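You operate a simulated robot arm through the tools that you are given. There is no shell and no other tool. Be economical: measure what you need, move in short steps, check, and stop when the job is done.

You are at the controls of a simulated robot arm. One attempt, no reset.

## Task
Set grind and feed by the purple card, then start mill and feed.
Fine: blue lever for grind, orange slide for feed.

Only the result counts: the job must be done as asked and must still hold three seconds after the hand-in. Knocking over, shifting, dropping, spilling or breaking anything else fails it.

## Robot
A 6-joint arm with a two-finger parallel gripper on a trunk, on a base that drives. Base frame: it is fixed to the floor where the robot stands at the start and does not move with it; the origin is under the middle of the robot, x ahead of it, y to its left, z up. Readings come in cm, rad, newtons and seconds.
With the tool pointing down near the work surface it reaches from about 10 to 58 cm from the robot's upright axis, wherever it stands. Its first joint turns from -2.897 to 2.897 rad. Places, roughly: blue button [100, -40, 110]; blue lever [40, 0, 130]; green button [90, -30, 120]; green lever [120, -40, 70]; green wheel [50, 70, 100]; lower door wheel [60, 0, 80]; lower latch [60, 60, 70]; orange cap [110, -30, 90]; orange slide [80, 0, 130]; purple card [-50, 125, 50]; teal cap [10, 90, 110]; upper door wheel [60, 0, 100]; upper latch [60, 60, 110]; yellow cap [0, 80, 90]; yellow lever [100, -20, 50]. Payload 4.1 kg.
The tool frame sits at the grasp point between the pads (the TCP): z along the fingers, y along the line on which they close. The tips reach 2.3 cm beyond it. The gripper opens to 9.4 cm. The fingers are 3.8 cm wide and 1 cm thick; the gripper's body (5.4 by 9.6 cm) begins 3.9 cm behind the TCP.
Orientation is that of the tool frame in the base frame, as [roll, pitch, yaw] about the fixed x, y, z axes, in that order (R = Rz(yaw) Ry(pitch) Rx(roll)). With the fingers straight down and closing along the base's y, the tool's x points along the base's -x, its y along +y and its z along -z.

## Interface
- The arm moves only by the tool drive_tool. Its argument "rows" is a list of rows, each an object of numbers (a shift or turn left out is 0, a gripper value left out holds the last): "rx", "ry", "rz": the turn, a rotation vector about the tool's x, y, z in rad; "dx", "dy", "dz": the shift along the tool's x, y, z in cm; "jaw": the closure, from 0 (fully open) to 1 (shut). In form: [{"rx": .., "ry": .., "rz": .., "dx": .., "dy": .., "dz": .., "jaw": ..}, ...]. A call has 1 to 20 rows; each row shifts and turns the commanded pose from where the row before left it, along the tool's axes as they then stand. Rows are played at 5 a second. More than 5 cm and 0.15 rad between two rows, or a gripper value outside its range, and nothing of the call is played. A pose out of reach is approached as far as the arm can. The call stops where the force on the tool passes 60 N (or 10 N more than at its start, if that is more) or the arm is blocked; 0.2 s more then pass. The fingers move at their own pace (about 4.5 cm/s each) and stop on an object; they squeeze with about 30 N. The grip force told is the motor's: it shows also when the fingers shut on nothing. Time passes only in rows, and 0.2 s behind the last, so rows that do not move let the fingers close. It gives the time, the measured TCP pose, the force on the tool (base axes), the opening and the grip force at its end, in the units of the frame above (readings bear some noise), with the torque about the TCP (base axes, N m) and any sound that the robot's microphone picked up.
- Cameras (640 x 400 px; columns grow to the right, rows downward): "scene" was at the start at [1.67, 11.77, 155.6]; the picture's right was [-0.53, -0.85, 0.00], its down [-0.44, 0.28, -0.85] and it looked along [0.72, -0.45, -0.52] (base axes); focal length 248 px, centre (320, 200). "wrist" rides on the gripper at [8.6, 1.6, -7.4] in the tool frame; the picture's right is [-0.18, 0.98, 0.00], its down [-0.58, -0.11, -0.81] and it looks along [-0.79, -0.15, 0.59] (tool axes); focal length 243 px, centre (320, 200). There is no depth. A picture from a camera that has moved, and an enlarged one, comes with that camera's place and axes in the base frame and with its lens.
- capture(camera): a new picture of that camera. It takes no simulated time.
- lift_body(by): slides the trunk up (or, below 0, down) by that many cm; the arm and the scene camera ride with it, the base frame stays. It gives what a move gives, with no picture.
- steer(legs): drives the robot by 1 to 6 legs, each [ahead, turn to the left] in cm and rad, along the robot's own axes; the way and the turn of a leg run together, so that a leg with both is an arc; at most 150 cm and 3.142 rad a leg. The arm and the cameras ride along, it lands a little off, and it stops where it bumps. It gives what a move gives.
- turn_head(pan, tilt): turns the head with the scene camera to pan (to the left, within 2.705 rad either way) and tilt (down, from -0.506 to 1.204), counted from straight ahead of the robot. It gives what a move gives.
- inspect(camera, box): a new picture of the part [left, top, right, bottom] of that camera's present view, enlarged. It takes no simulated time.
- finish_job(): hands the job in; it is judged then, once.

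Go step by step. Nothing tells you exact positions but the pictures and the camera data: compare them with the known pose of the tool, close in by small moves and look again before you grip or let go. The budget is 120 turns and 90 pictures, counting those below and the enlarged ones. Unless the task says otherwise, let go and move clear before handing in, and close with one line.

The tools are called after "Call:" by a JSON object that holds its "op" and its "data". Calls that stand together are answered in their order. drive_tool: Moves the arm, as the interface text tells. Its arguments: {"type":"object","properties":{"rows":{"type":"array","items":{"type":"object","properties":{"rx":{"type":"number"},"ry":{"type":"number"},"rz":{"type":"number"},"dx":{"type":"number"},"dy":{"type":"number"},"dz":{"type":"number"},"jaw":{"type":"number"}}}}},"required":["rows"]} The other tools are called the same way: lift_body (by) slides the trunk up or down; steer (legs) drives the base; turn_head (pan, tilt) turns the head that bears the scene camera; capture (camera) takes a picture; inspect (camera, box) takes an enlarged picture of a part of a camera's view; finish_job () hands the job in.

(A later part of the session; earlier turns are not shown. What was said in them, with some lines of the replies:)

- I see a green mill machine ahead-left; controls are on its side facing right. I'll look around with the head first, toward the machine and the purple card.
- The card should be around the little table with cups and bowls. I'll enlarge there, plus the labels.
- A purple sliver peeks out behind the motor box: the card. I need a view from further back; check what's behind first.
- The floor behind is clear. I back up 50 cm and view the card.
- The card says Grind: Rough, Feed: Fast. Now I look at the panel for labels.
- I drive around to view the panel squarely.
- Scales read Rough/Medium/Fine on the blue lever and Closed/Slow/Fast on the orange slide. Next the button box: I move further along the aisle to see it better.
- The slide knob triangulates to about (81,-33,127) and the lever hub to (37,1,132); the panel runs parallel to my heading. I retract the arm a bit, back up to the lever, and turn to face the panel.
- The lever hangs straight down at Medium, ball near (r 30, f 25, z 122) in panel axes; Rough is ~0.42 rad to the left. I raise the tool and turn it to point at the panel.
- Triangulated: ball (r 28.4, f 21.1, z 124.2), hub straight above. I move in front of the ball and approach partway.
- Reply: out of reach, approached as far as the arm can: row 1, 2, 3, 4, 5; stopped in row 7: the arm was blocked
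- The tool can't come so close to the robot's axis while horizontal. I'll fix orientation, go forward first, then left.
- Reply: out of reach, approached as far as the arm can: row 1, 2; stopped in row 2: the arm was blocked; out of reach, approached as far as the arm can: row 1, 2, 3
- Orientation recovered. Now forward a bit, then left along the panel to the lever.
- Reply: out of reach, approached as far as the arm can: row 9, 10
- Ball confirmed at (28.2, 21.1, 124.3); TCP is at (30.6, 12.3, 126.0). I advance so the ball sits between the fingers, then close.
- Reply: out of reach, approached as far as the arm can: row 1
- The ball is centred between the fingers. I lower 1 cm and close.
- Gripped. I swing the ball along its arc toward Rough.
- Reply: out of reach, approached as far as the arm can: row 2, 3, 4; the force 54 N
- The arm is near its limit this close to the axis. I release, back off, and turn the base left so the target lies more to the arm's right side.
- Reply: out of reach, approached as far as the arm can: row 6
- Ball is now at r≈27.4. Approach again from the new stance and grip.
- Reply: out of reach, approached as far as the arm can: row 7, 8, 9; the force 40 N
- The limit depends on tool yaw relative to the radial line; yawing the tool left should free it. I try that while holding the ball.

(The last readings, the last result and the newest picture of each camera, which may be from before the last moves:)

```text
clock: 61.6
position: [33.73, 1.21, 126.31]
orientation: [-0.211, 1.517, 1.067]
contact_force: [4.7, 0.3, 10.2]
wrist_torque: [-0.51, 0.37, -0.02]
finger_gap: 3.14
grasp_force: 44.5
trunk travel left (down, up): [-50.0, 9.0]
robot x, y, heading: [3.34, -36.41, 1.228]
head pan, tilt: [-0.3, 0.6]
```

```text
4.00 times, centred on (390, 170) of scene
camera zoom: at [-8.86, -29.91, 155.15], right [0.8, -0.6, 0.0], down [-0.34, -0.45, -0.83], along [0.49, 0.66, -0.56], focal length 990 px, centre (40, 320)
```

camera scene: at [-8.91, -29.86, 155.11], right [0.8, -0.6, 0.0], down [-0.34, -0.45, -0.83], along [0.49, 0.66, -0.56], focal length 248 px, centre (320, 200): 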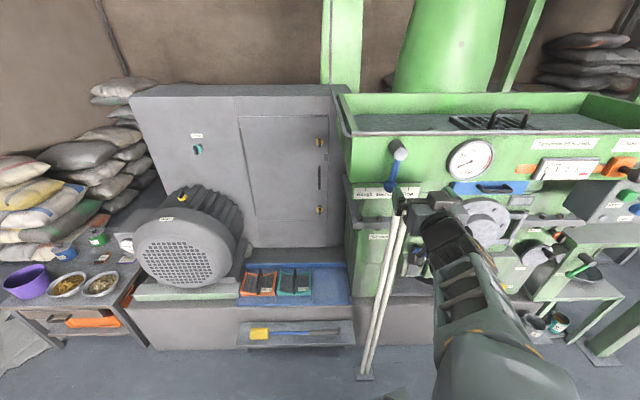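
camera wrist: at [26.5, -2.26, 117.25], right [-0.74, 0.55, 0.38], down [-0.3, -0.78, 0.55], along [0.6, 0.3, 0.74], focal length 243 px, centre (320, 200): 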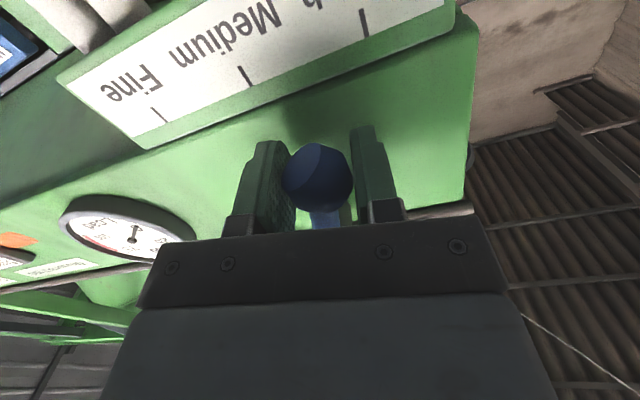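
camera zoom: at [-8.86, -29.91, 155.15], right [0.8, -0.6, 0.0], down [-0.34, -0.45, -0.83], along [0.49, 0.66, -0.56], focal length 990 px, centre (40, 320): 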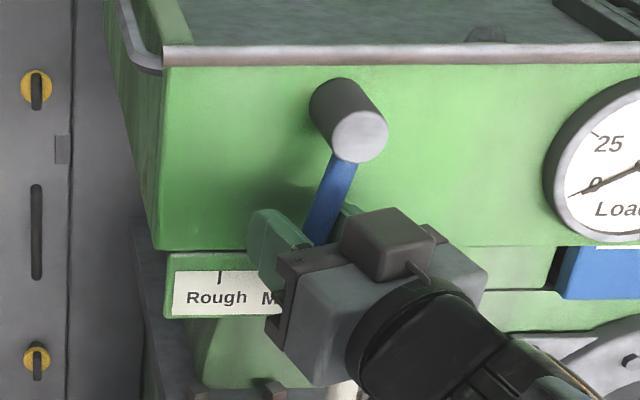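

Now it's unconstrained. I continue moving left along the panel.

Call:
{"op": "drive_tool", "data": {"rows": [{"dy": 0.7, "dz": 0.25, "dx": 0.2}, {"dy": 0.7, "dz": 0.25}, {"dy": 0.7, "dz": 0.25}, {}, {}]}}

Call:
{"op": "inspect", "data": {"camera": "scene", "box": [330, 120, 450, 220]}}

Call:
{"op": "capture", "data": {"camera": "wrist"}}

```text
clock: 62.8
position: [32.04, 2.54, 125.59]
orientation: [-0.115, 1.524, 1.163]
contact_force: [17.7, -13.3, 1.7]
wrist_torque: [0.84, 1.26, 0.13]
finger_gap: 3.43
grasp_force: 44.5
trunk travel left (down, up): [-50.0, 9.0]
robot x, y, heading: [3.42, -36.8, 1.233]
head pan, tilt: [-0.3, 0.6]
```

```text
4.00 times, centred on (390, 170) of scene
camera zoom: at [-8.55, -30.13, 155.14], right [0.8, -0.6, 0.0], down [-0.34, -0.45, -0.83], along [0.49, 0.66, -0.56], focal length 990 px, centre (40, 320)
```

zoom: 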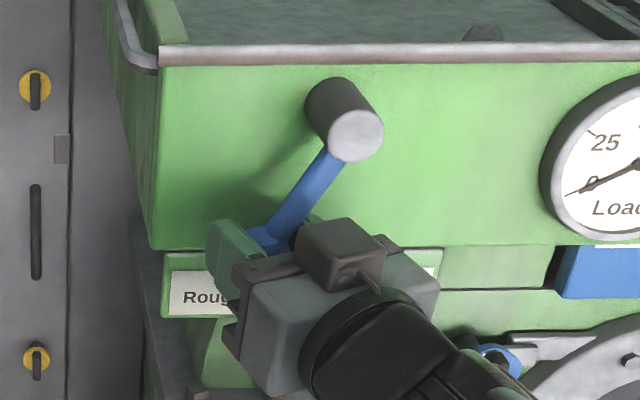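

```text
49 pictures are left
camera wrist: at [28.52, -3.7, 116.53], right [-0.94, 0.28, 0.18], down [-0.14, -0.83, 0.54], along [0.3, 0.49, 0.82], focal length 243 px, centre (320, 200)
```

wrist: 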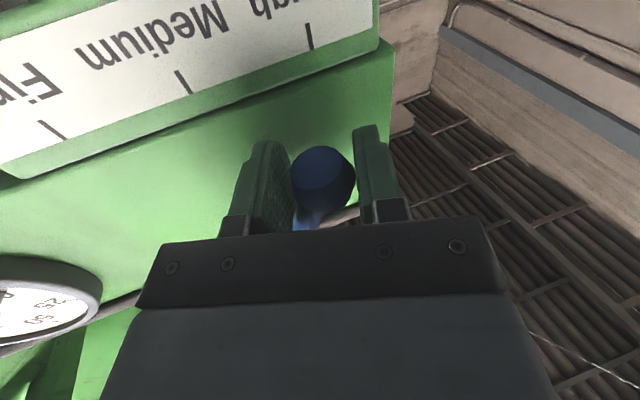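

It looks about at Rough with resistance rising. I release, retreat and check.

Call:
{"op": "drive_tool", "data": {"rows": [{"jaw": 0.3}, {"jaw": 0}, {"jaw": 0}, {"dz": -3}, {"dz": -4}, {"dz": -3}, {"dy": -4, "dz": -2}, {"dy": -4, "dz": -1}, {}]}}

Call:
{"op": "inspect", "data": {"camera": "scene", "box": [330, 120, 450, 220]}}

Call:
{"op": "capture", "data": {"camera": "wrist"}}

```text
clock: 64.8
position: [35.92, -12.12, 125.15]
orientation: [-0.198, 1.523, 1.079]
contact_force: [0.2, -0.5, -0.2]
wrist_torque: [-0.01, 0.0, 0.01]
finger_gap: 9.41
grasp_force: 0.0
trunk travel left (down, up): [-50.0, 9.0]
robot x, y, heading: [3.65, -36.45, 1.233]
head pan, tilt: [-0.3, 0.6]
```

```text
4.00 times, centred on (390, 170) of scene
camera zoom: at [-8.88, -29.87, 155.11], right [0.8, -0.6, 0.0], down [-0.34, -0.45, -0.83], along [0.49, 0.66, -0.56], focal length 990 px, centre (40, 320)
```

zoom: 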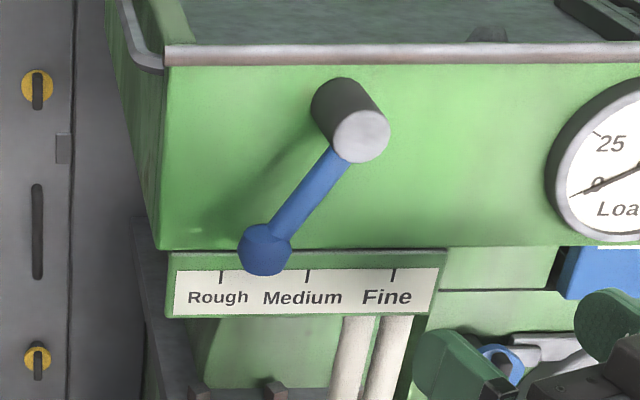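

```text
47 pictures are left
camera wrist: at [32.3, -18.36, 116.12], right [-0.94, 0.28, 0.17], down [-0.14, -0.83, 0.54], along [0.29, 0.49, 0.82], focal length 243 px, centre (320, 200)
```

wrist: 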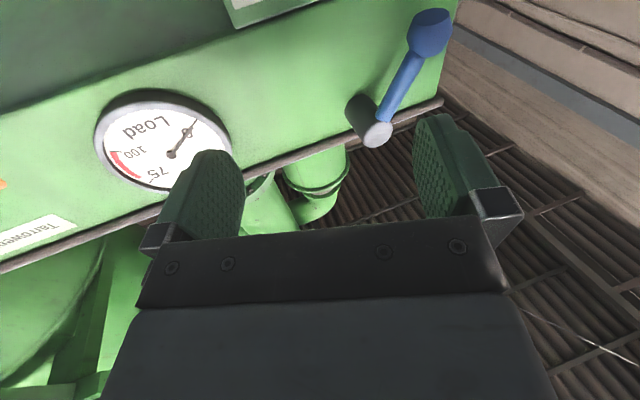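

The lever reads at or slightly past Rough; I'll verify from a squarer angle on the way. First I check the base footprint and aisle before driving.

Call:
{"op": "turn_head", "data": {"pan": -1.2, "tilt": 1.2}}

Call:
{"op": "capture", "data": {"camera": "scene"}}

```text
clock: 66.0
position: [35.63, -12.17, 125.05]
orientation: [-0.194, 1.522, 1.082]
contact_force: [0.1, -0.4, -0.3]
wrist_torque: [0.05, 0.0, 0.01]
finger_gap: 9.39
grasp_force: 0.0
trunk travel left (down, up): [-50.0, 9.0]
robot x, y, heading: [3.64, -36.93, 1.236]
head pan, tilt: [-1.201, 1.201]
```

```text
46 pictures are left
camera scene: at [-8.57, -36.79, 150.65], right [0.03, -1.0, 0.0], down [-0.93, -0.03, -0.36], along [0.36, 0.01, -0.93], focal length 248 px, centre (320, 200)
```

scene: 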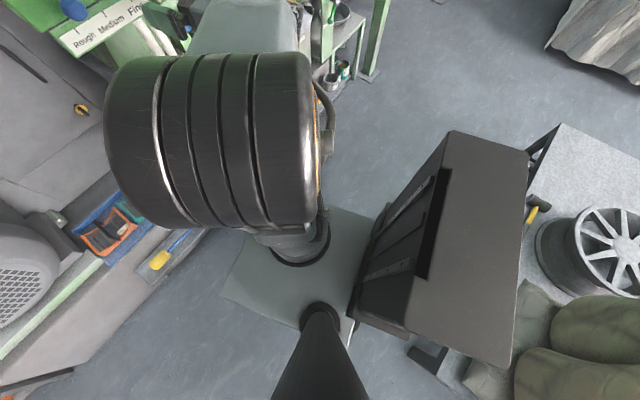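

Turning in place here was fine alongside the table, and the edge runs parallel. I turn along the aisle and look at the lever squarely on the way.

Call:
{"op": "steer", "data": {"legs": [[0, -1.866], [9, 0]]}}

Call:
{"op": "turn_head", "data": {"pan": 1.57, "tilt": 0.7}}

Call:
{"op": "capture", "data": {"camera": "scene"}}

```text
clock: 71.6
position: [24.87, -80.25, 125.17]
orientation: [-0.193, 1.521, -0.784]
contact_force: [0.5, -0.1, -0.3]
wrist_torque: [0.01, 0.0, 0.02]
finger_gap: 9.41
grasp_force: 0.0
trunk travel left (down, up): [-50.0, 9.0]
robot x, y, heading: [10.62, -42.23, -0.642]
head pan, tilt: [-1.201, 1.201]
```

```text
clock: 74.0
position: [24.82, -80.24, 125.16]
orientation: [-0.194, 1.522, -0.789]
contact_force: [0.9, -0.4, 0.4]
wrist_torque: [-0.04, 0.0, 0.02]
finger_gap: 9.41
grasp_force: 0.0
trunk travel left (down, up): [-50.0, 9.0]
robot x, y, heading: [10.56, -42.42, -0.642]
head pan, tilt: [1.571, 0.7]
```

```text
45 pictures are left
camera scene: at [20.98, -18.45, 154.25], right [0.8, -0.6, 0.0], down [-0.39, -0.52, -0.76], along [0.46, 0.61, -0.64], focal length 248 px, centre (320, 200)
```

scene: 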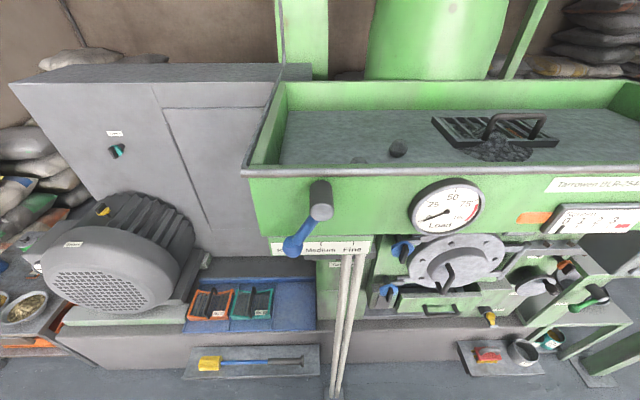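

Call:
{"op": "inspect", "data": {"camera": "scene", "box": [260, 165, 380, 265]}}

```text
4.00 times, centred on (320, 215) of scene
camera zoom: at [20.98, -18.45, 154.25], right [0.8, -0.6, 0.0], down [-0.39, -0.52, -0.76], along [0.46, 0.61, -0.64], focal length 990 px, centre (320, 140)
```

zoom: 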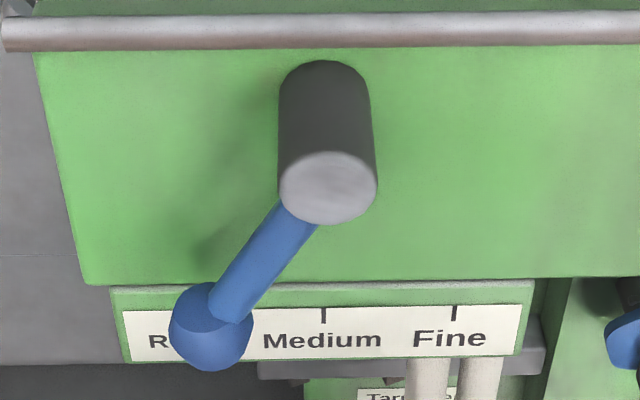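

The lever points at Rough (≈0.5 rad vs ≈0.45 estimated for the tick). I go on to the slide and buttons.

Call:
{"op": "steer", "data": {"legs": [[33, 0], [0, 1.575]]}}

Call:
{"op": "turn_head", "data": {"pan": -0.3, "tilt": 0.55}}

Call:
{"op": "capture", "data": {"camera": "scene"}}

Call:
{"op": "capture", "data": {"camera": "wrist"}}

```text
clock: 80.0
position: [74.23, -46.54, 125.16]
orientation: [-0.194, 1.524, 0.802]
contact_force: [-0.9, 0.7, 0.7]
wrist_torque: [0.01, -0.01, -0.03]
finger_gap: 9.42
grasp_force: 0.1
trunk travel left (down, up): [-50.0, 9.0]
robot x, y, heading: [36.5, -61.36, 0.946]
head pan, tilt: [1.571, 0.7]
```

```text
clock: 81.9
position: [74.19, -46.4, 125.07]
orientation: [-0.195, 1.523, 0.803]
contact_force: [0.3, -0.1, -0.4]
wrist_torque: [0.02, 0.05, -0.04]
finger_gap: 9.41
grasp_force: 0.0
trunk travel left (down, up): [-50.0, 9.0]
robot x, y, heading: [36.64, -60.95, 0.944]
head pan, tilt: [-0.3, 0.55]
```

```text
43 pictures are left
camera scene: at [26.58, -51.0, 155.56], right [0.6, -0.8, 0.0], down [-0.42, -0.32, -0.85], along [0.68, 0.51, -0.52], focal length 248 px, centre (320, 200)
```

scene: 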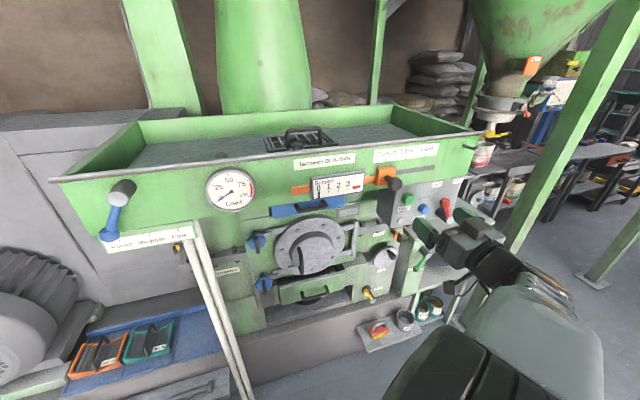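

```text
42 pictures are left
camera wrist: at [69.15, -51.44, 116.12], right [-0.83, 0.53, 0.17], down [-0.37, -0.76, 0.54], along [0.42, 0.39, 0.82], focal length 243 px, centre (320, 200)
```

wrist: 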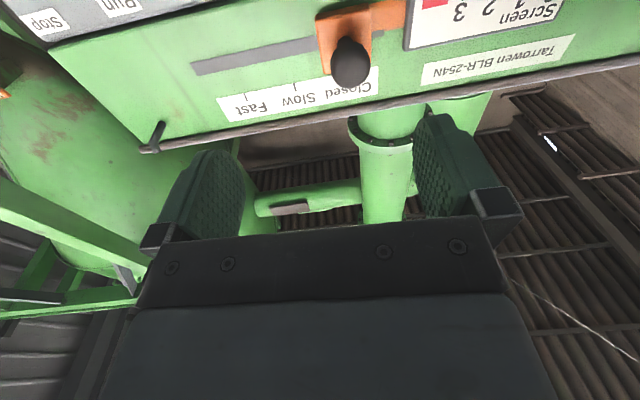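

Call:
{"op": "inspect", "data": {"camera": "scene", "box": [360, 140, 480, 240]}}

Call:
{"op": "inspect", "data": {"camera": "wrist", "box": [180, 0, 420, 140]}}

```text
4.00 times, centred on (420, 190) of scene
camera zoom: at [26.58, -51.0, 155.56], right [0.6, -0.8, 0.0], down [-0.42, -0.32, -0.85], along [0.68, 0.51, -0.52], focal length 990 px, centre (-80, 240)
```

zoom: 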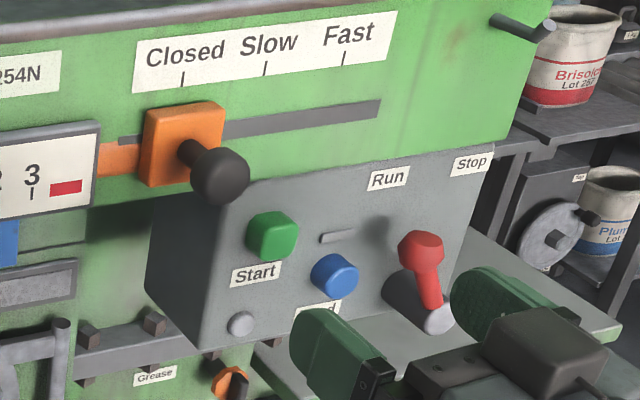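

```text
2.67 times, centred on (300, 70) of wrist
camera zoom: at [69.15, -51.44, 116.12], right [-0.83, 0.53, 0.17], down [-0.37, -0.76, 0.54], along [0.42, 0.39, 0.82], focal length 647 px, centre (373, 547)
```

zoom: 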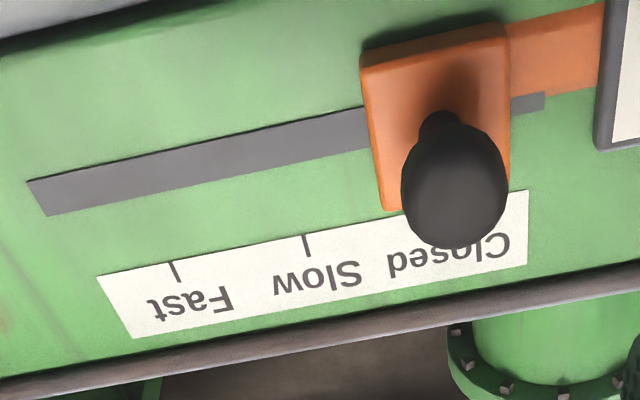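

Slide knob at (r 84.2, f 19.6, z 127.4) at Closed; Fast lies ~11.8 cm to its right. I move the open gripper around the knob.

Call:
{"op": "drive_tool", "data": {"rows": [{"dy": 2.3, "dx": -2.2}, {"dz": 4}, {"dz": 4}, {}]}}

Call:
{"op": "capture", "data": {"camera": "wrist"}}

```text
clock: 82.9
position: [76.76, -38.54, 127.79]
orientation: [-0.2, 1.522, 0.798]
contact_force: [0.2, -0.4, -0.5]
wrist_torque: [-0.02, 0.02, 0.01]
finger_gap: 9.38
grasp_force: 0.0
trunk travel left (down, up): [-50.0, 9.0]
robot x, y, heading: [36.34, -61.02, 0.946]
head pan, tilt: [-0.3, 0.55]
```

```text
39 pictures are left
camera wrist: at [71.68, -43.48, 118.81], right [-0.83, 0.53, 0.17], down [-0.37, -0.76, 0.54], along [0.42, 0.39, 0.82], focal length 243 px, centre (320, 200)
```

wrist: 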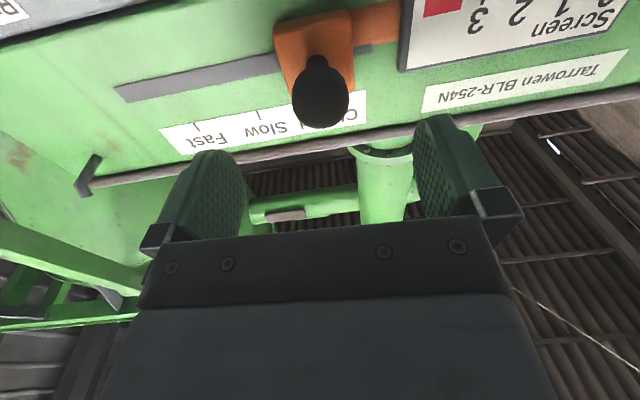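

Call:
{"op": "drive_tool", "data": {"rows": [{"dy": 0.4, "dx": 0.9}, {"dz": 2.5}, {"dz": 2.5}, {}]}}

Call:
{"op": "capture", "data": {"camera": "wrist"}}

```text
clock: 83.9
position: [79.14, -34.13, 127.09]
orientation: [-0.197, 1.523, 0.801]
contact_force: [0.5, -0.2, 0.0]
wrist_torque: [0.03, -0.01, 0.0]
finger_gap: 9.4
grasp_force: 0.2
trunk travel left (down, up): [-50.0, 9.0]
robot x, y, heading: [36.56, -61.52, 0.945]
head pan, tilt: [-0.3, 0.55]
```

```text
38 pictures are left
camera wrist: at [73.99, -39.15, 117.96], right [-0.83, 0.53, 0.17], down [-0.37, -0.76, 0.54], along [0.42, 0.39, 0.82], focal length 243 px, centre (320, 200)
```

wrist: 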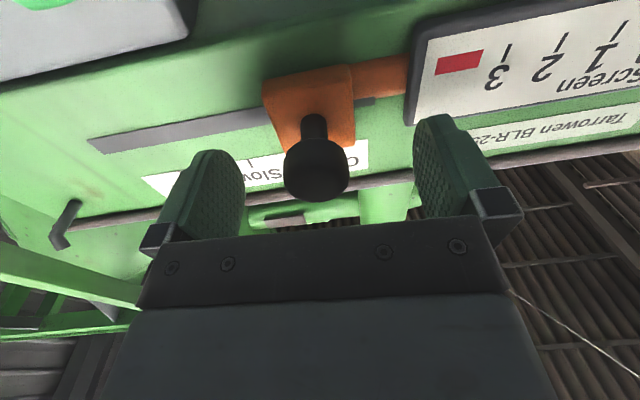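

Knob is between the fingers. I close and pull right in small steps.

Call:
{"op": "drive_tool", "data": {"rows": [{"jaw": 0.5}, {"jaw": 0.8}, {"jaw": 0.8}, {"jaw": 0.8}, {"jaw": 0.8}, {"dy": -1.18, "dz": -0.07}, {"dy": -1.18, "dz": -0.07}, {"dy": -1.18, "dz": -0.07}, {"dy": -1.18, "dz": -0.07}, {"dy": -1.18, "dz": -0.07}, {}]}}

Call:
{"op": "capture", "data": {"camera": "wrist"}}

```text
clock: 86.3
position: [83.66, -37.67, 126.95]
orientation: [-0.22, 1.521, 0.776]
contact_force: [6.1, 10.9, 16.7]
wrist_torque: [-0.33, 0.29, 0.17]
finger_gap: 3.33
grasp_force: 45.0
trunk travel left (down, up): [-50.0, 9.0]
robot x, y, heading: [36.14, -61.39, 0.946]
head pan, tilt: [-0.3, 0.55]
```

```text
37 pictures are left
camera wrist: at [78.67, -42.51, 117.94], right [-0.83, 0.53, 0.17], down [-0.37, -0.76, 0.54], along [0.42, 0.39, 0.82], focal length 243 px, centre (320, 200)
```

wrist: 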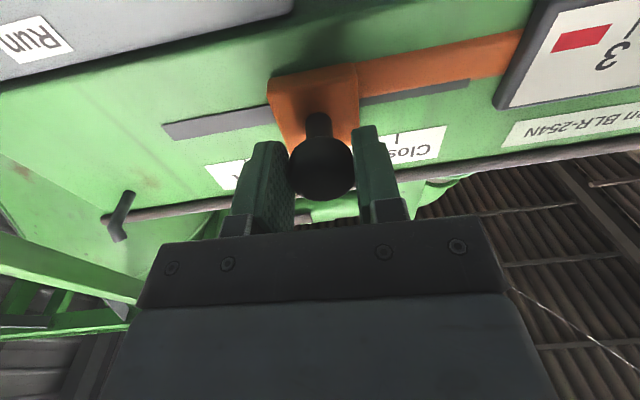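

The slide follows. I continue the other half to Fast.

Call:
{"op": "drive_tool", "data": {"rows": [{"dy": -1.2, "dz": -0.07}, {"dy": -1.2, "dz": -0.07}, {"dy": -1.2, "dz": -0.07}, {"dy": -1.2, "dz": -0.07}, {"dy": -1.2, "dz": -0.07}, {}]}}

Call:
{"op": "inspect", "data": {"camera": "scene", "box": [360, 130, 480, 230]}}

Call:
{"op": "capture", "data": {"camera": "wrist"}}

```text
clock: 87.7
position: [88.81, -41.08, 127.09]
orientation: [-0.206, 1.524, 0.789]
contact_force: [8.1, 13.5, 10.0]
wrist_torque: [-0.32, 0.11, 0.17]
finger_gap: 3.34
grasp_force: 44.6
trunk travel left (down, up): [-50.0, 9.0]
robot x, y, heading: [36.55, -61.18, 0.946]
head pan, tilt: [-0.3, 0.55]
```

```text
4.00 times, centred on (420, 180) of scene
camera zoom: at [26.65, -50.77, 155.55], right [0.6, -0.8, 0.0], down [-0.42, -0.32, -0.85], along [0.68, 0.51, -0.52], focal length 990 px, centre (-80, 280)
```

zoom: 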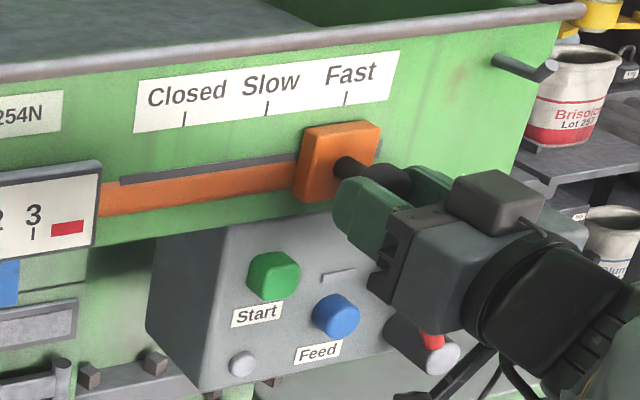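

```text
35 pictures are left
camera wrist: at [83.64, -46.1, 117.95], right [-0.83, 0.53, 0.17], down [-0.37, -0.75, 0.54], along [0.42, 0.39, 0.82], focal length 243 px, centre (320, 200)
```

wrist: 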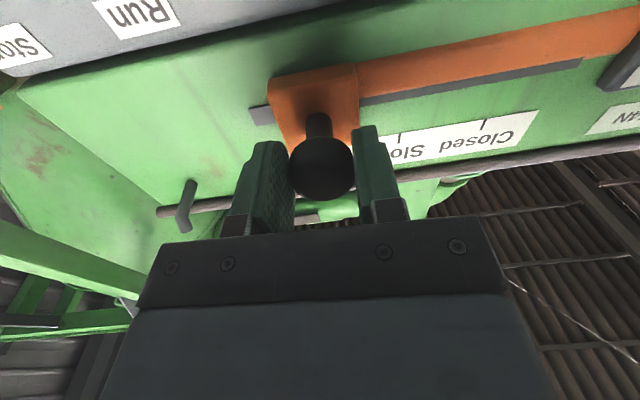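

The slide reads Fast. I release, back off, and inspect the switch box.

Call:
{"op": "drive_tool", "data": {"rows": [{"dy": -0.2, "dz": 0}, {}, {"jaw": 0.3}, {"jaw": 0}, {"jaw": 0}, {"dz": -3}, {"dz": -4}, {"dz": -4}, {}]}}

Call:
{"op": "capture", "data": {"camera": "wrist"}}

Call:
{"op": "inspect", "data": {"camera": "scene", "box": [370, 140, 470, 240]}}

```text
clock: 89.7
position: [82.62, -50.66, 126.35]
orientation: [-0.194, 1.522, 0.804]
contact_force: [-0.3, 0.3, -0.5]
wrist_torque: [0.0, -0.04, 0.0]
finger_gap: 9.39
grasp_force: 0.0
trunk travel left (down, up): [-50.0, 9.0]
robot x, y, heading: [36.19, -60.87, 0.947]
head pan, tilt: [-0.3, 0.55]
```

```text
34 pictures are left
camera wrist: at [77.63, -55.62, 117.35], right [-0.83, 0.53, 0.17], down [-0.37, -0.76, 0.54], along [0.42, 0.39, 0.82], focal length 243 px, centre (320, 200)
```

wrist: 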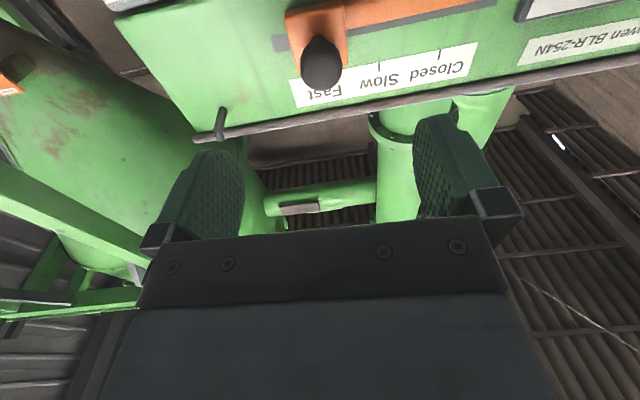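

```text
4.00 times, centred on (420, 190) of scene
camera zoom: at [26.58, -51.01, 155.56], right [0.6, -0.8, 0.0], down [-0.42, -0.31, -0.85], along [0.68, 0.51, -0.52], focal length 990 px, centre (-80, 240)
```

zoom: 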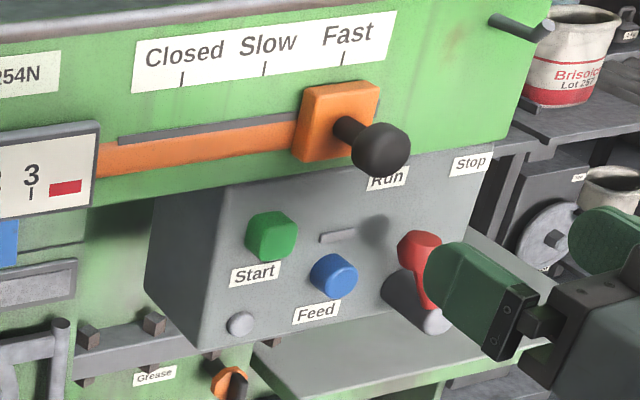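

Slide is on Fast; the red switch points at Run. Before starting I check the latches and other labels around the door.

Call:
{"op": "inspect", "data": {"camera": "scene", "box": [230, 190, 390, 310]}}

Call:
{"op": "inspect", "data": {"camera": "scene", "box": [340, 220, 480, 340]}}

```text
3.33 times, centred on (310, 250) of scene
camera zoom: at [26.58, -51.01, 155.56], right [0.6, -0.8, 0.0], down [-0.42, -0.31, -0.85], along [0.68, 0.51, -0.52], focal length 825 px, centre (353, 33)
```

zoom: 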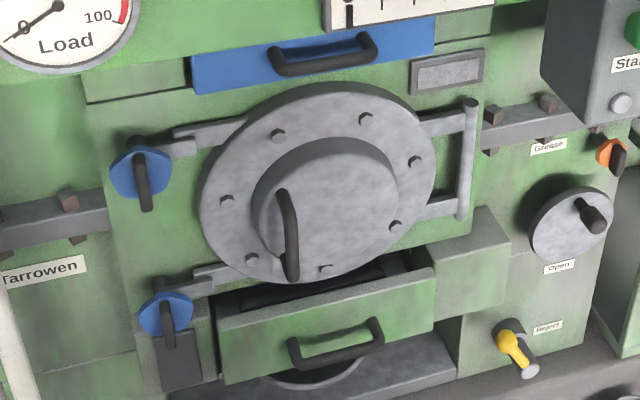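

```text
3.33 times, centred on (410, 280) of scene
camera zoom: at [26.58, -51.01, 155.56], right [0.6, -0.8, 0.0], down [-0.42, -0.31, -0.85], along [0.68, 0.51, -0.52], focal length 825 px, centre (20, -67)
```

zoom: 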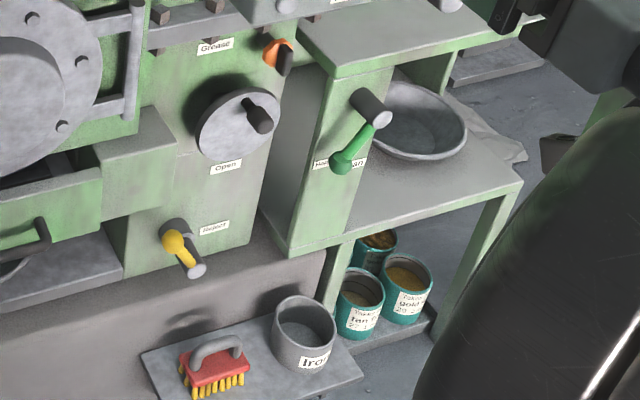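

Door and latches appear shut. I close the fingers, level the tool, and line up with the green Start button at (94, 26.2, 118).

Call:
{"op": "drive_tool", "data": {"rows": [{"jaw": 1, "ry": 0.047, "rx": 0.058}, {"dx": 4, "dy": 1.3}, {"dx": 4.2, "dy": 1.3}, {}, {}]}}

Call:
{"op": "capture", "data": {"camera": "wrist"}}

Call:
{"op": "inspect", "data": {"camera": "scene", "box": [370, 140, 470, 240]}}

```text
clock: 90.9
position: [80.65, -48.8, 118.13]
orientation: [-1.388, 1.564, -0.448]
contact_force: [0.0, -1.2, 0.0]
wrist_torque: [0.03, -0.03, 0.0]
finger_gap: 0.0
grasp_force: 13.3
trunk travel left (down, up): [-50.0, 9.0]
robot x, y, heading: [36.57, -60.84, 0.947]
head pan, tilt: [-0.3, 0.55]
```

```text
30 pictures are left
camera wrist: at [75.07, -53.94, 109.46], right [-0.79, 0.58, 0.18], down [-0.39, -0.71, 0.58], along [0.46, 0.39, 0.79], focal length 243 px, centre (320, 200)
```

wrist: 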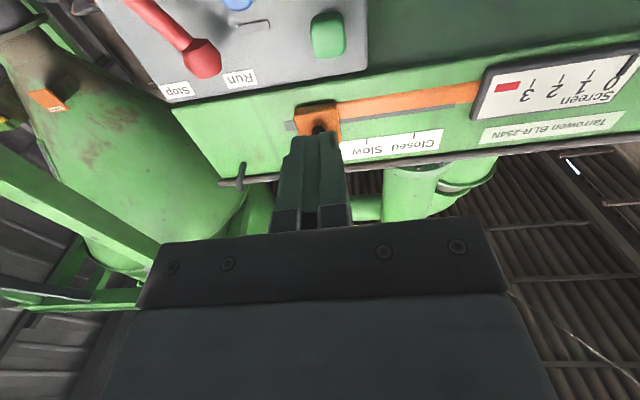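

```text
4.00 times, centred on (420, 190) of scene
camera zoom: at [26.58, -51.0, 155.56], right [0.6, -0.8, 0.0], down [-0.42, -0.31, -0.85], along [0.68, 0.51, -0.52], focal length 990 px, centre (-80, 240)
```

zoom: 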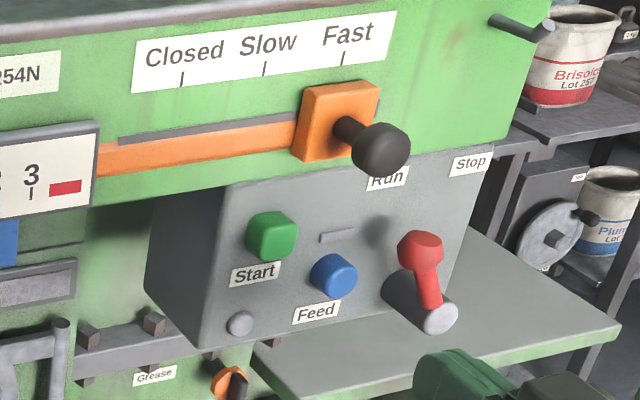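

Aligned with green. I advance to just short of the button, then press gently in small steps.

Call:
{"op": "drive_tool", "data": {"rows": [{"dz": 4}, {"dz": 4}, {"dz": 4}, {"dz": 1.5}, {}]}}

Call:
{"op": "inspect", "data": {"camera": "scene", "box": [370, 140, 470, 240]}}

Call:
{"op": "capture", "data": {"camera": "wrist"}}

```text
clock: 92.1
position: [88.71, -38.27, 118.14]
orientation: [-1.381, 1.563, -0.444]
contact_force: [-0.2, 0.5, 0.1]
wrist_torque: [-0.01, -0.04, -0.02]
finger_gap: 0.0
grasp_force: 29.8
trunk travel left (down, up): [-50.0, 9.0]
robot x, y, heading: [35.91, -61.27, 0.949]
head pan, tilt: [-0.3, 0.55]
```

```text
4.00 times, centred on (420, 190) of scene
camera zoom: at [26.58, -51.0, 155.56], right [0.6, -0.8, 0.0], down [-0.42, -0.31, -0.85], along [0.68, 0.51, -0.52], focal length 990 px, centre (-80, 240)
```

zoom: 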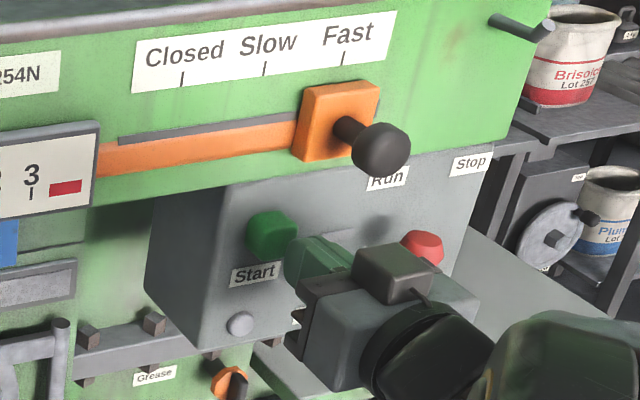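

```text
27 pictures are left
camera wrist: at [83.03, -43.25, 109.45], right [-0.79, 0.58, 0.18], down [-0.39, -0.71, 0.58], along [0.46, 0.39, 0.79], focal length 243 px, centre (320, 200)
```

wrist: 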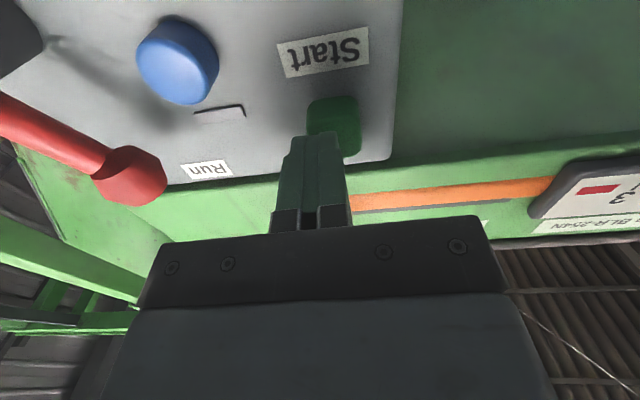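

Call:
{"op": "drive_tool", "data": {"rows": [{"dy": 0.6, "dx": -0.2}, {"dz": 1.0}, {"dz": 0.7}, {"dz": 0.5}, {"dz": 0.4}, {"dz": 0.3}, {}]}}

```text
clock: 93.7
position: [89.65, -35.87, 118.5]
orientation: [-1.407, 1.564, -0.469]
contact_force: [-33.3, -32.5, -15.0]
wrist_torque: [-0.52, -0.06, 0.27]
finger_gap: 0.01
grasp_force: 30.3
trunk travel left (down, up): [-50.0, 9.0]
robot x, y, heading: [36.36, -61.08, 0.942]
head pan, tilt: [-0.3, 0.55]
heard: click
```

A click: Start pressed. I back off and look for signs of the mill running.

Call:
{"op": "drive_tool", "data": {"rows": [{"dz": -2}, {"dz": -4}, {"dz": -4}, {}, {}]}}

Call:
{"op": "capture", "data": {"camera": "scene"}}

Call:
{"op": "inspect", "data": {"camera": "scene", "box": [370, 140, 470, 240]}}

```text
clock: 94.9
position: [83.9, -43.47, 118.49]
orientation: [-1.373, 1.562, -0.434]
contact_force: [0.7, 0.7, -1.1]
wrist_torque: [0.01, -0.01, -0.01]
finger_gap: 0.03
grasp_force: 30.3
trunk travel left (down, up): [-50.0, 9.0]
robot x, y, heading: [36.09, -61.21, 0.945]
head pan, tilt: [-0.3, 0.55]
```

```text
26 pictures are left
camera scene: at [26.6, -50.99, 155.56], right [0.6, -0.8, 0.0], down [-0.42, -0.31, -0.85], along [0.68, 0.51, -0.52], focal length 248 px, centre (320, 200)
```

scene: 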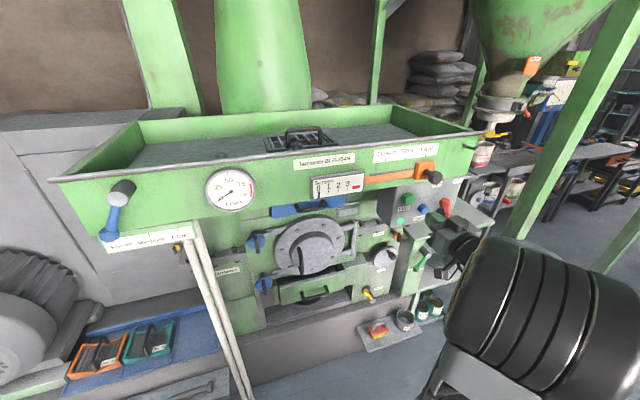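

```text
4.00 times, centred on (420, 190) of scene
camera zoom: at [26.6, -50.99, 155.56], right [0.6, -0.8, 0.0], down [-0.42, -0.31, -0.85], along [0.68, 0.51, -0.52], focal length 990 px, centre (-80, 240)
```

zoom: 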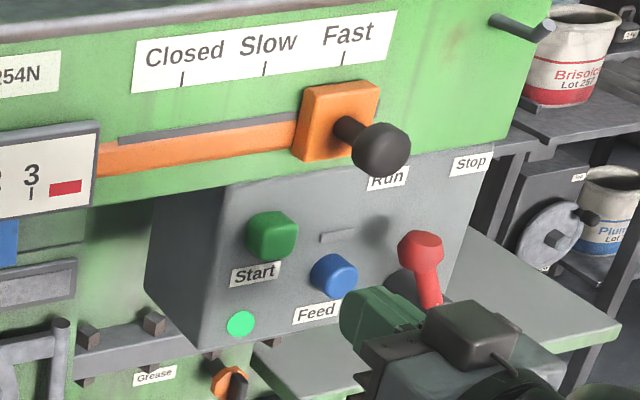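

The lamp lit green: the mill runs. Now the blue Feed button at about (100.4, 113.9).

Call:
{"op": "drive_tool", "data": {"rows": [{"dy": -3.5, "dx": 2.3}, {"dy": -3.4, "dx": 2.3}, {}]}}

Call:
{"op": "capture", "data": {"camera": "wrist"}}

Call:
{"op": "inspect", "data": {"camera": "scene", "box": [190, 160, 380, 240]}}

```text
clock: 95.7
position: [89.91, -47.89, 113.95]
orientation: [-1.343, 1.562, -0.406]
contact_force: [0.3, -0.3, 0.4]
wrist_torque: [-0.01, -0.04, 0.02]
finger_gap: 0.0
grasp_force: 29.7
trunk travel left (down, up): [-50.0, 9.0]
robot x, y, heading: [36.48, -61.18, 0.948]
head pan, tilt: [-0.3, 0.55]
```

```text
24 pictures are left
camera wrist: at [84.27, -52.91, 105.18], right [-0.79, 0.58, 0.18], down [-0.39, -0.71, 0.58], along [0.46, 0.39, 0.79], focal length 243 px, centre (320, 200)
```

wrist: 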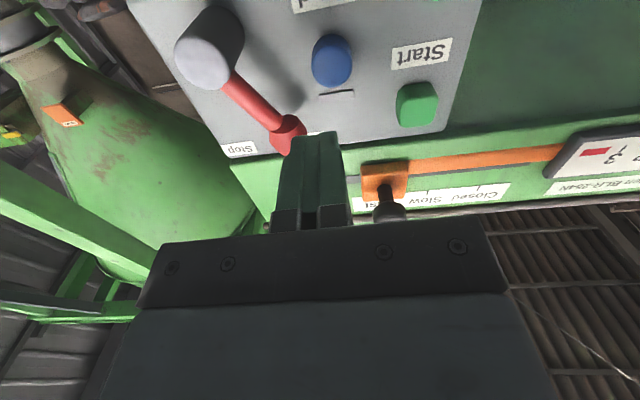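

```text
3.37 times, centred on (285, 200) of scene
camera zoom: at [26.59, -51.0, 155.56], right [0.6, -0.8, 0.0], down [-0.42, -0.31, -0.85], along [0.68, 0.51, -0.52], focal length 834 px, centre (438, 200)
```

zoom: 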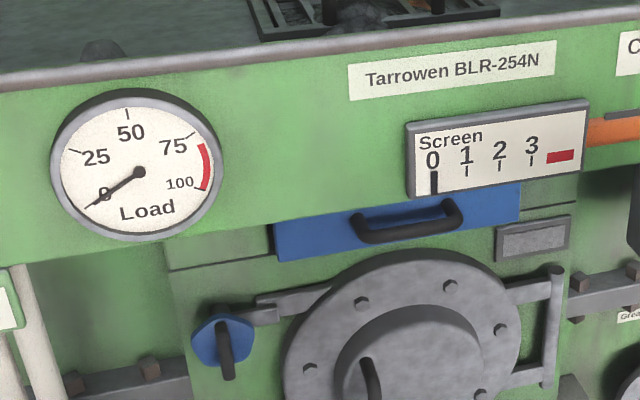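

Call:
{"op": "drive_tool", "data": {"rows": [{"dy": 0.9, "dx": 0.2}, {"dz": 4}, {"dz": 3.3}, {}]}}

Call:
{"op": "capture", "data": {"camera": "wrist"}}

Call:
{"op": "inspect", "data": {"camera": "scene", "box": [370, 140, 470, 240]}}

```text
clock: 96.7
position: [93.27, -41.41, 113.55]
orientation: [-1.386, 1.562, -0.449]
contact_force: [0.5, 0.0, -0.3]
wrist_torque: [0.03, -0.03, -0.01]
finger_gap: 0.01
grasp_force: 29.6
trunk travel left (down, up): [-50.0, 9.0]
robot x, y, heading: [36.41, -61.02, 0.945]
head pan, tilt: [-0.3, 0.55]
```

```text
22 pictures are left
camera wrist: at [87.61, -46.47, 104.84], right [-0.79, 0.58, 0.18], down [-0.39, -0.71, 0.58], along [0.46, 0.39, 0.79], focal length 243 px, centre (320, 200)
```

wrist: 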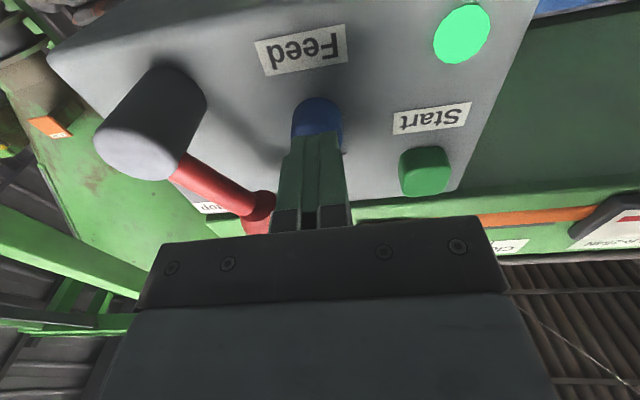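

```text
4.00 times, centred on (420, 190) of scene
camera zoom: at [26.58, -50.99, 155.56], right [0.6, -0.8, 0.0], down [-0.42, -0.31, -0.85], along [0.68, 0.51, -0.52], focal length 990 px, centre (-80, 240)
```

zoom: 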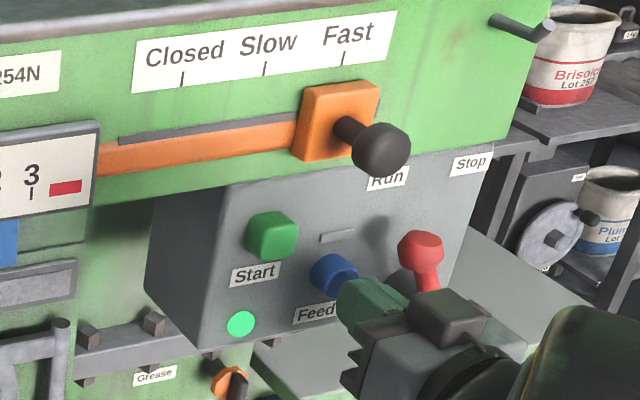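

Aligned with Feed, but the red switch is near the gripper's right shoulder, so I yaw the tool slightly right to gain clearance, then press.

Call:
{"op": "drive_tool", "data": {"rows": [{"rx": 0.1, "dy": 0.25}, {"rx": 0.1, "dy": 0.25, "dx": 0.2}, {}]}}

Call:
{"op": "capture", "data": {"camera": "wrist"}}

```text
clock: 97.5
position: [92.8, -41.0, 113.57]
orientation: [-1.233, 1.564, -0.494]
contact_force: [0.3, 0.3, -0.2]
wrist_torque: [-0.02, 0.0, 0.03]
finger_gap: 0.0
grasp_force: 30.2
trunk travel left (down, up): [-50.0, 9.0]
robot x, y, heading: [36.24, -61.0, 0.947]
head pan, tilt: [-0.3, 0.55]
```

```text
20 pictures are left
camera wrist: at [86.34, -44.75, 104.74], right [-0.66, 0.73, 0.18], down [-0.53, -0.62, 0.58], along [0.53, 0.29, 0.8], focal length 243 px, centre (320, 200)
```

wrist: 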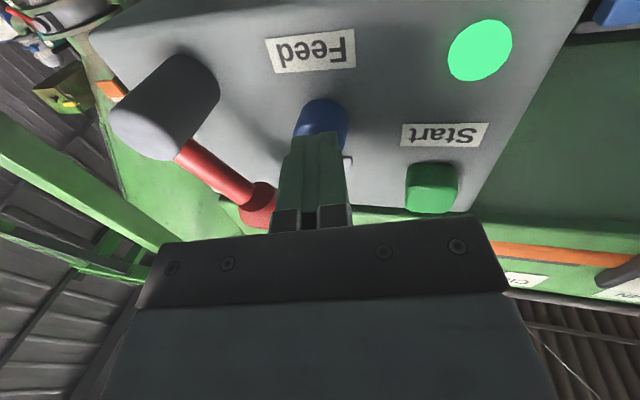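

Call:
{"op": "drive_tool", "data": {"rows": [{"dz": 1.0, "dy": 0.2}, {"dz": 0.6, "dy": 0.12}, {"dz": 0.5, "dy": 0.1}, {"dz": 0.4, "dy": 0.08}, {"dz": 0.3, "dy": 0.06}, {}]}}

```text
clock: 98.9
position: [94.19, -39.13, 113.56]
orientation: [-1.098, 1.567, -0.365]
contact_force: [-31.0, -35.7, -12.7]
wrist_torque: [-0.24, 0.09, 0.22]
finger_gap: 0.0
grasp_force: 29.5
trunk travel left (down, up): [-50.0, 9.0]
robot x, y, heading: [36.43, -61.05, 0.945]
head pan, tilt: [-0.3, 0.55]
heard: click
```

Another click: Feed pressed. I back off and check all indicators.

Call:
{"op": "drive_tool", "data": {"rows": [{"dz": -2, "dy": -0.4}, {"dz": -4, "dy": -0.5}, {"dz": -4}, {"dz": -3}, {}, {}]}}

Call:
{"op": "inspect", "data": {"camera": "scene", "box": [370, 140, 470, 240]}}

Call:
{"op": "inspect", "data": {"camera": "scene", "box": [80, 160, 380, 260]}}

```text
clock: 100.3
position: [85.58, -47.93, 113.8]
orientation: [-1.189, 1.562, -0.449]
contact_force: [-0.2, -0.6, 0.4]
wrist_torque: [0.01, -0.01, -0.03]
finger_gap: 0.0
grasp_force: 30.0
trunk travel left (down, up): [-50.0, 9.0]
robot x, y, heading: [36.09, -61.12, 0.942]
head pan, tilt: [-0.3, 0.55]
```

```text
4.00 times, centred on (420, 190) of scene
camera zoom: at [26.59, -50.99, 155.56], right [0.6, -0.8, 0.0], down [-0.42, -0.31, -0.85], along [0.68, 0.51, -0.52], focal length 990 px, centre (-80, 240)
```

zoom: 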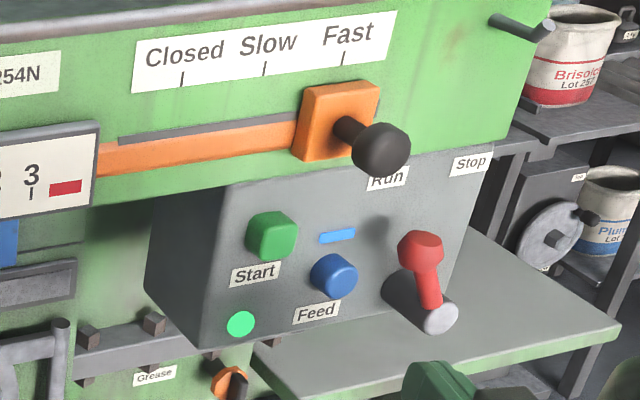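

```text
2.13 times, centred on (230, 210) of scene
camera zoom: at [26.59, -50.99, 155.56], right [0.6, -0.8, 0.0], down [-0.42, -0.31, -0.85], along [0.68, 0.51, -0.52], focal length 528 px, centre (512, 179)
```

zoom: 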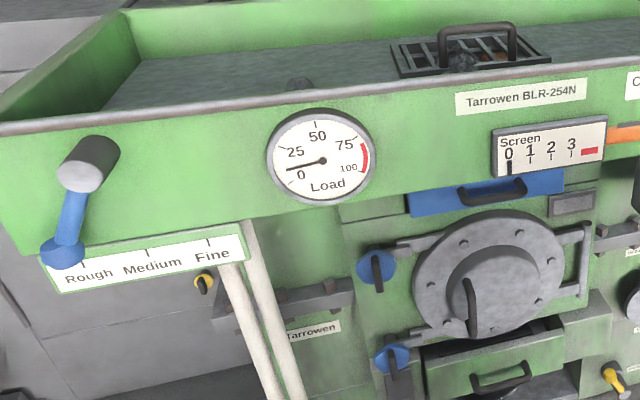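

Both lamps are lit and the load needle is moving. I wait a few seconds and check that it holds.

Call:
{"op": "drive_tool", "data": {"rows": [{"dz": -2}, {}, {}, {}, {}, {}, {}, {}, {}, {}, {}, {}, {}, {}, {}, {}, {}, {}, {}, {}]}}

Call:
{"op": "inspect", "data": {"camera": "scene", "box": [80, 160, 380, 260]}}

Call:
{"op": "inspect", "data": {"camera": "scene", "box": [370, 140, 470, 240]}}

```text
clock: 104.5
position: [84.07, -49.32, 113.77]
orientation: [-1.183, 1.562, -0.447]
contact_force: [0.4, 0.3, 0.7]
wrist_torque: [0.01, 0.0, -0.01]
finger_gap: 0.0
grasp_force: 29.9
trunk travel left (down, up): [-50.0, 9.0]
robot x, y, heading: [36.39, -61.2, 0.949]
head pan, tilt: [-0.3, 0.55]
```

```text
2.13 times, centred on (230, 210) of scene
camera zoom: at [26.58, -51.0, 155.56], right [0.6, -0.8, 0.0], down [-0.42, -0.31, -0.85], along [0.68, 0.51, -0.52], focal length 528 px, centre (512, 179)
```

zoom: 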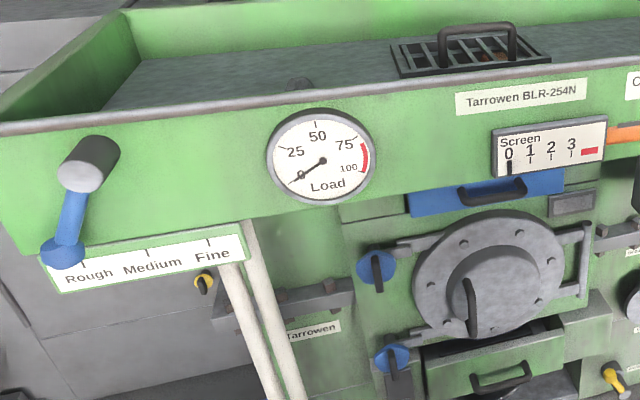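

```text
4.00 times, centred on (420, 190) of scene
camera zoom: at [26.58, -51.0, 155.56], right [0.6, -0.8, 0.0], down [-0.42, -0.31, -0.85], along [0.68, 0.51, -0.52], focal length 990 px, centre (-80, 240)
```

zoom: 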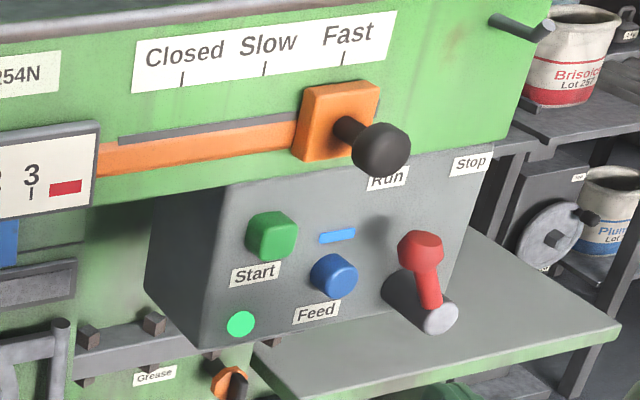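

The lamps stay lit, but the load has dropped back to zero; flow may have stopped. I look at the grate in the tray and the load gauge.

Call:
{"op": "inspect", "data": {"camera": "scene", "box": [250, 115, 350, 165]}}

Call:
{"op": "capture", "data": {"camera": "scene"}}

```text
6.40 times, centred on (300, 140) of scene
camera zoom: at [26.58, -51.0, 155.56], right [0.6, -0.8, 0.0], down [-0.42, -0.31, -0.85], along [0.68, 0.51, -0.52], focal length 1584 px, centre (448, 584)
```

zoom: 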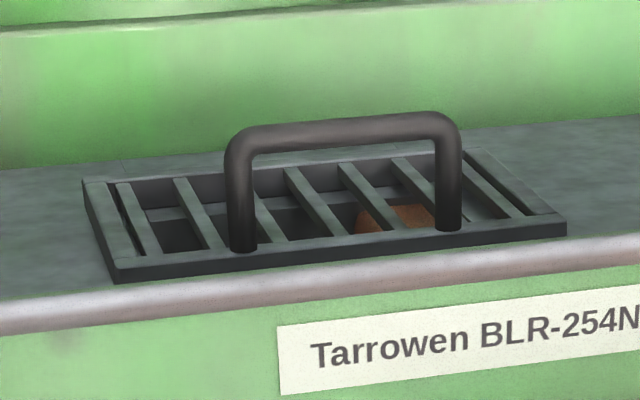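

```text
14 pictures are left
camera scene: at [26.58, -51.0, 155.56], right [0.6, -0.8, 0.0], down [-0.42, -0.31, -0.85], along [0.68, 0.51, -0.52], focal length 248 px, centre (320, 200)
```

scene: 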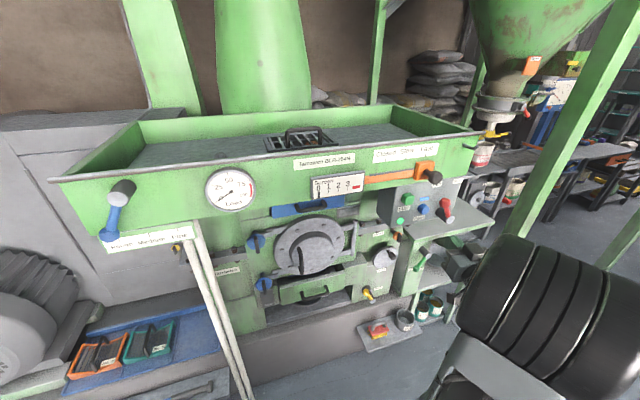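

The small charge on the grate has run through the mill, so the load fell to zero normally. Grind is at Rough, feed is at Fast, both lamps are lit and the arm is clear, so I hand in.

Call:
{"op": "finish_job", "data": {}}

```text
The job is handed in.
```

I set grind to Rough with the blue lever and feed to Fast with the orange slide, as the purple card says. Then I started the mill and the feed. Both lamps were still lit when I handed in. The lever rests slightly past the Rough mark by my estimate.
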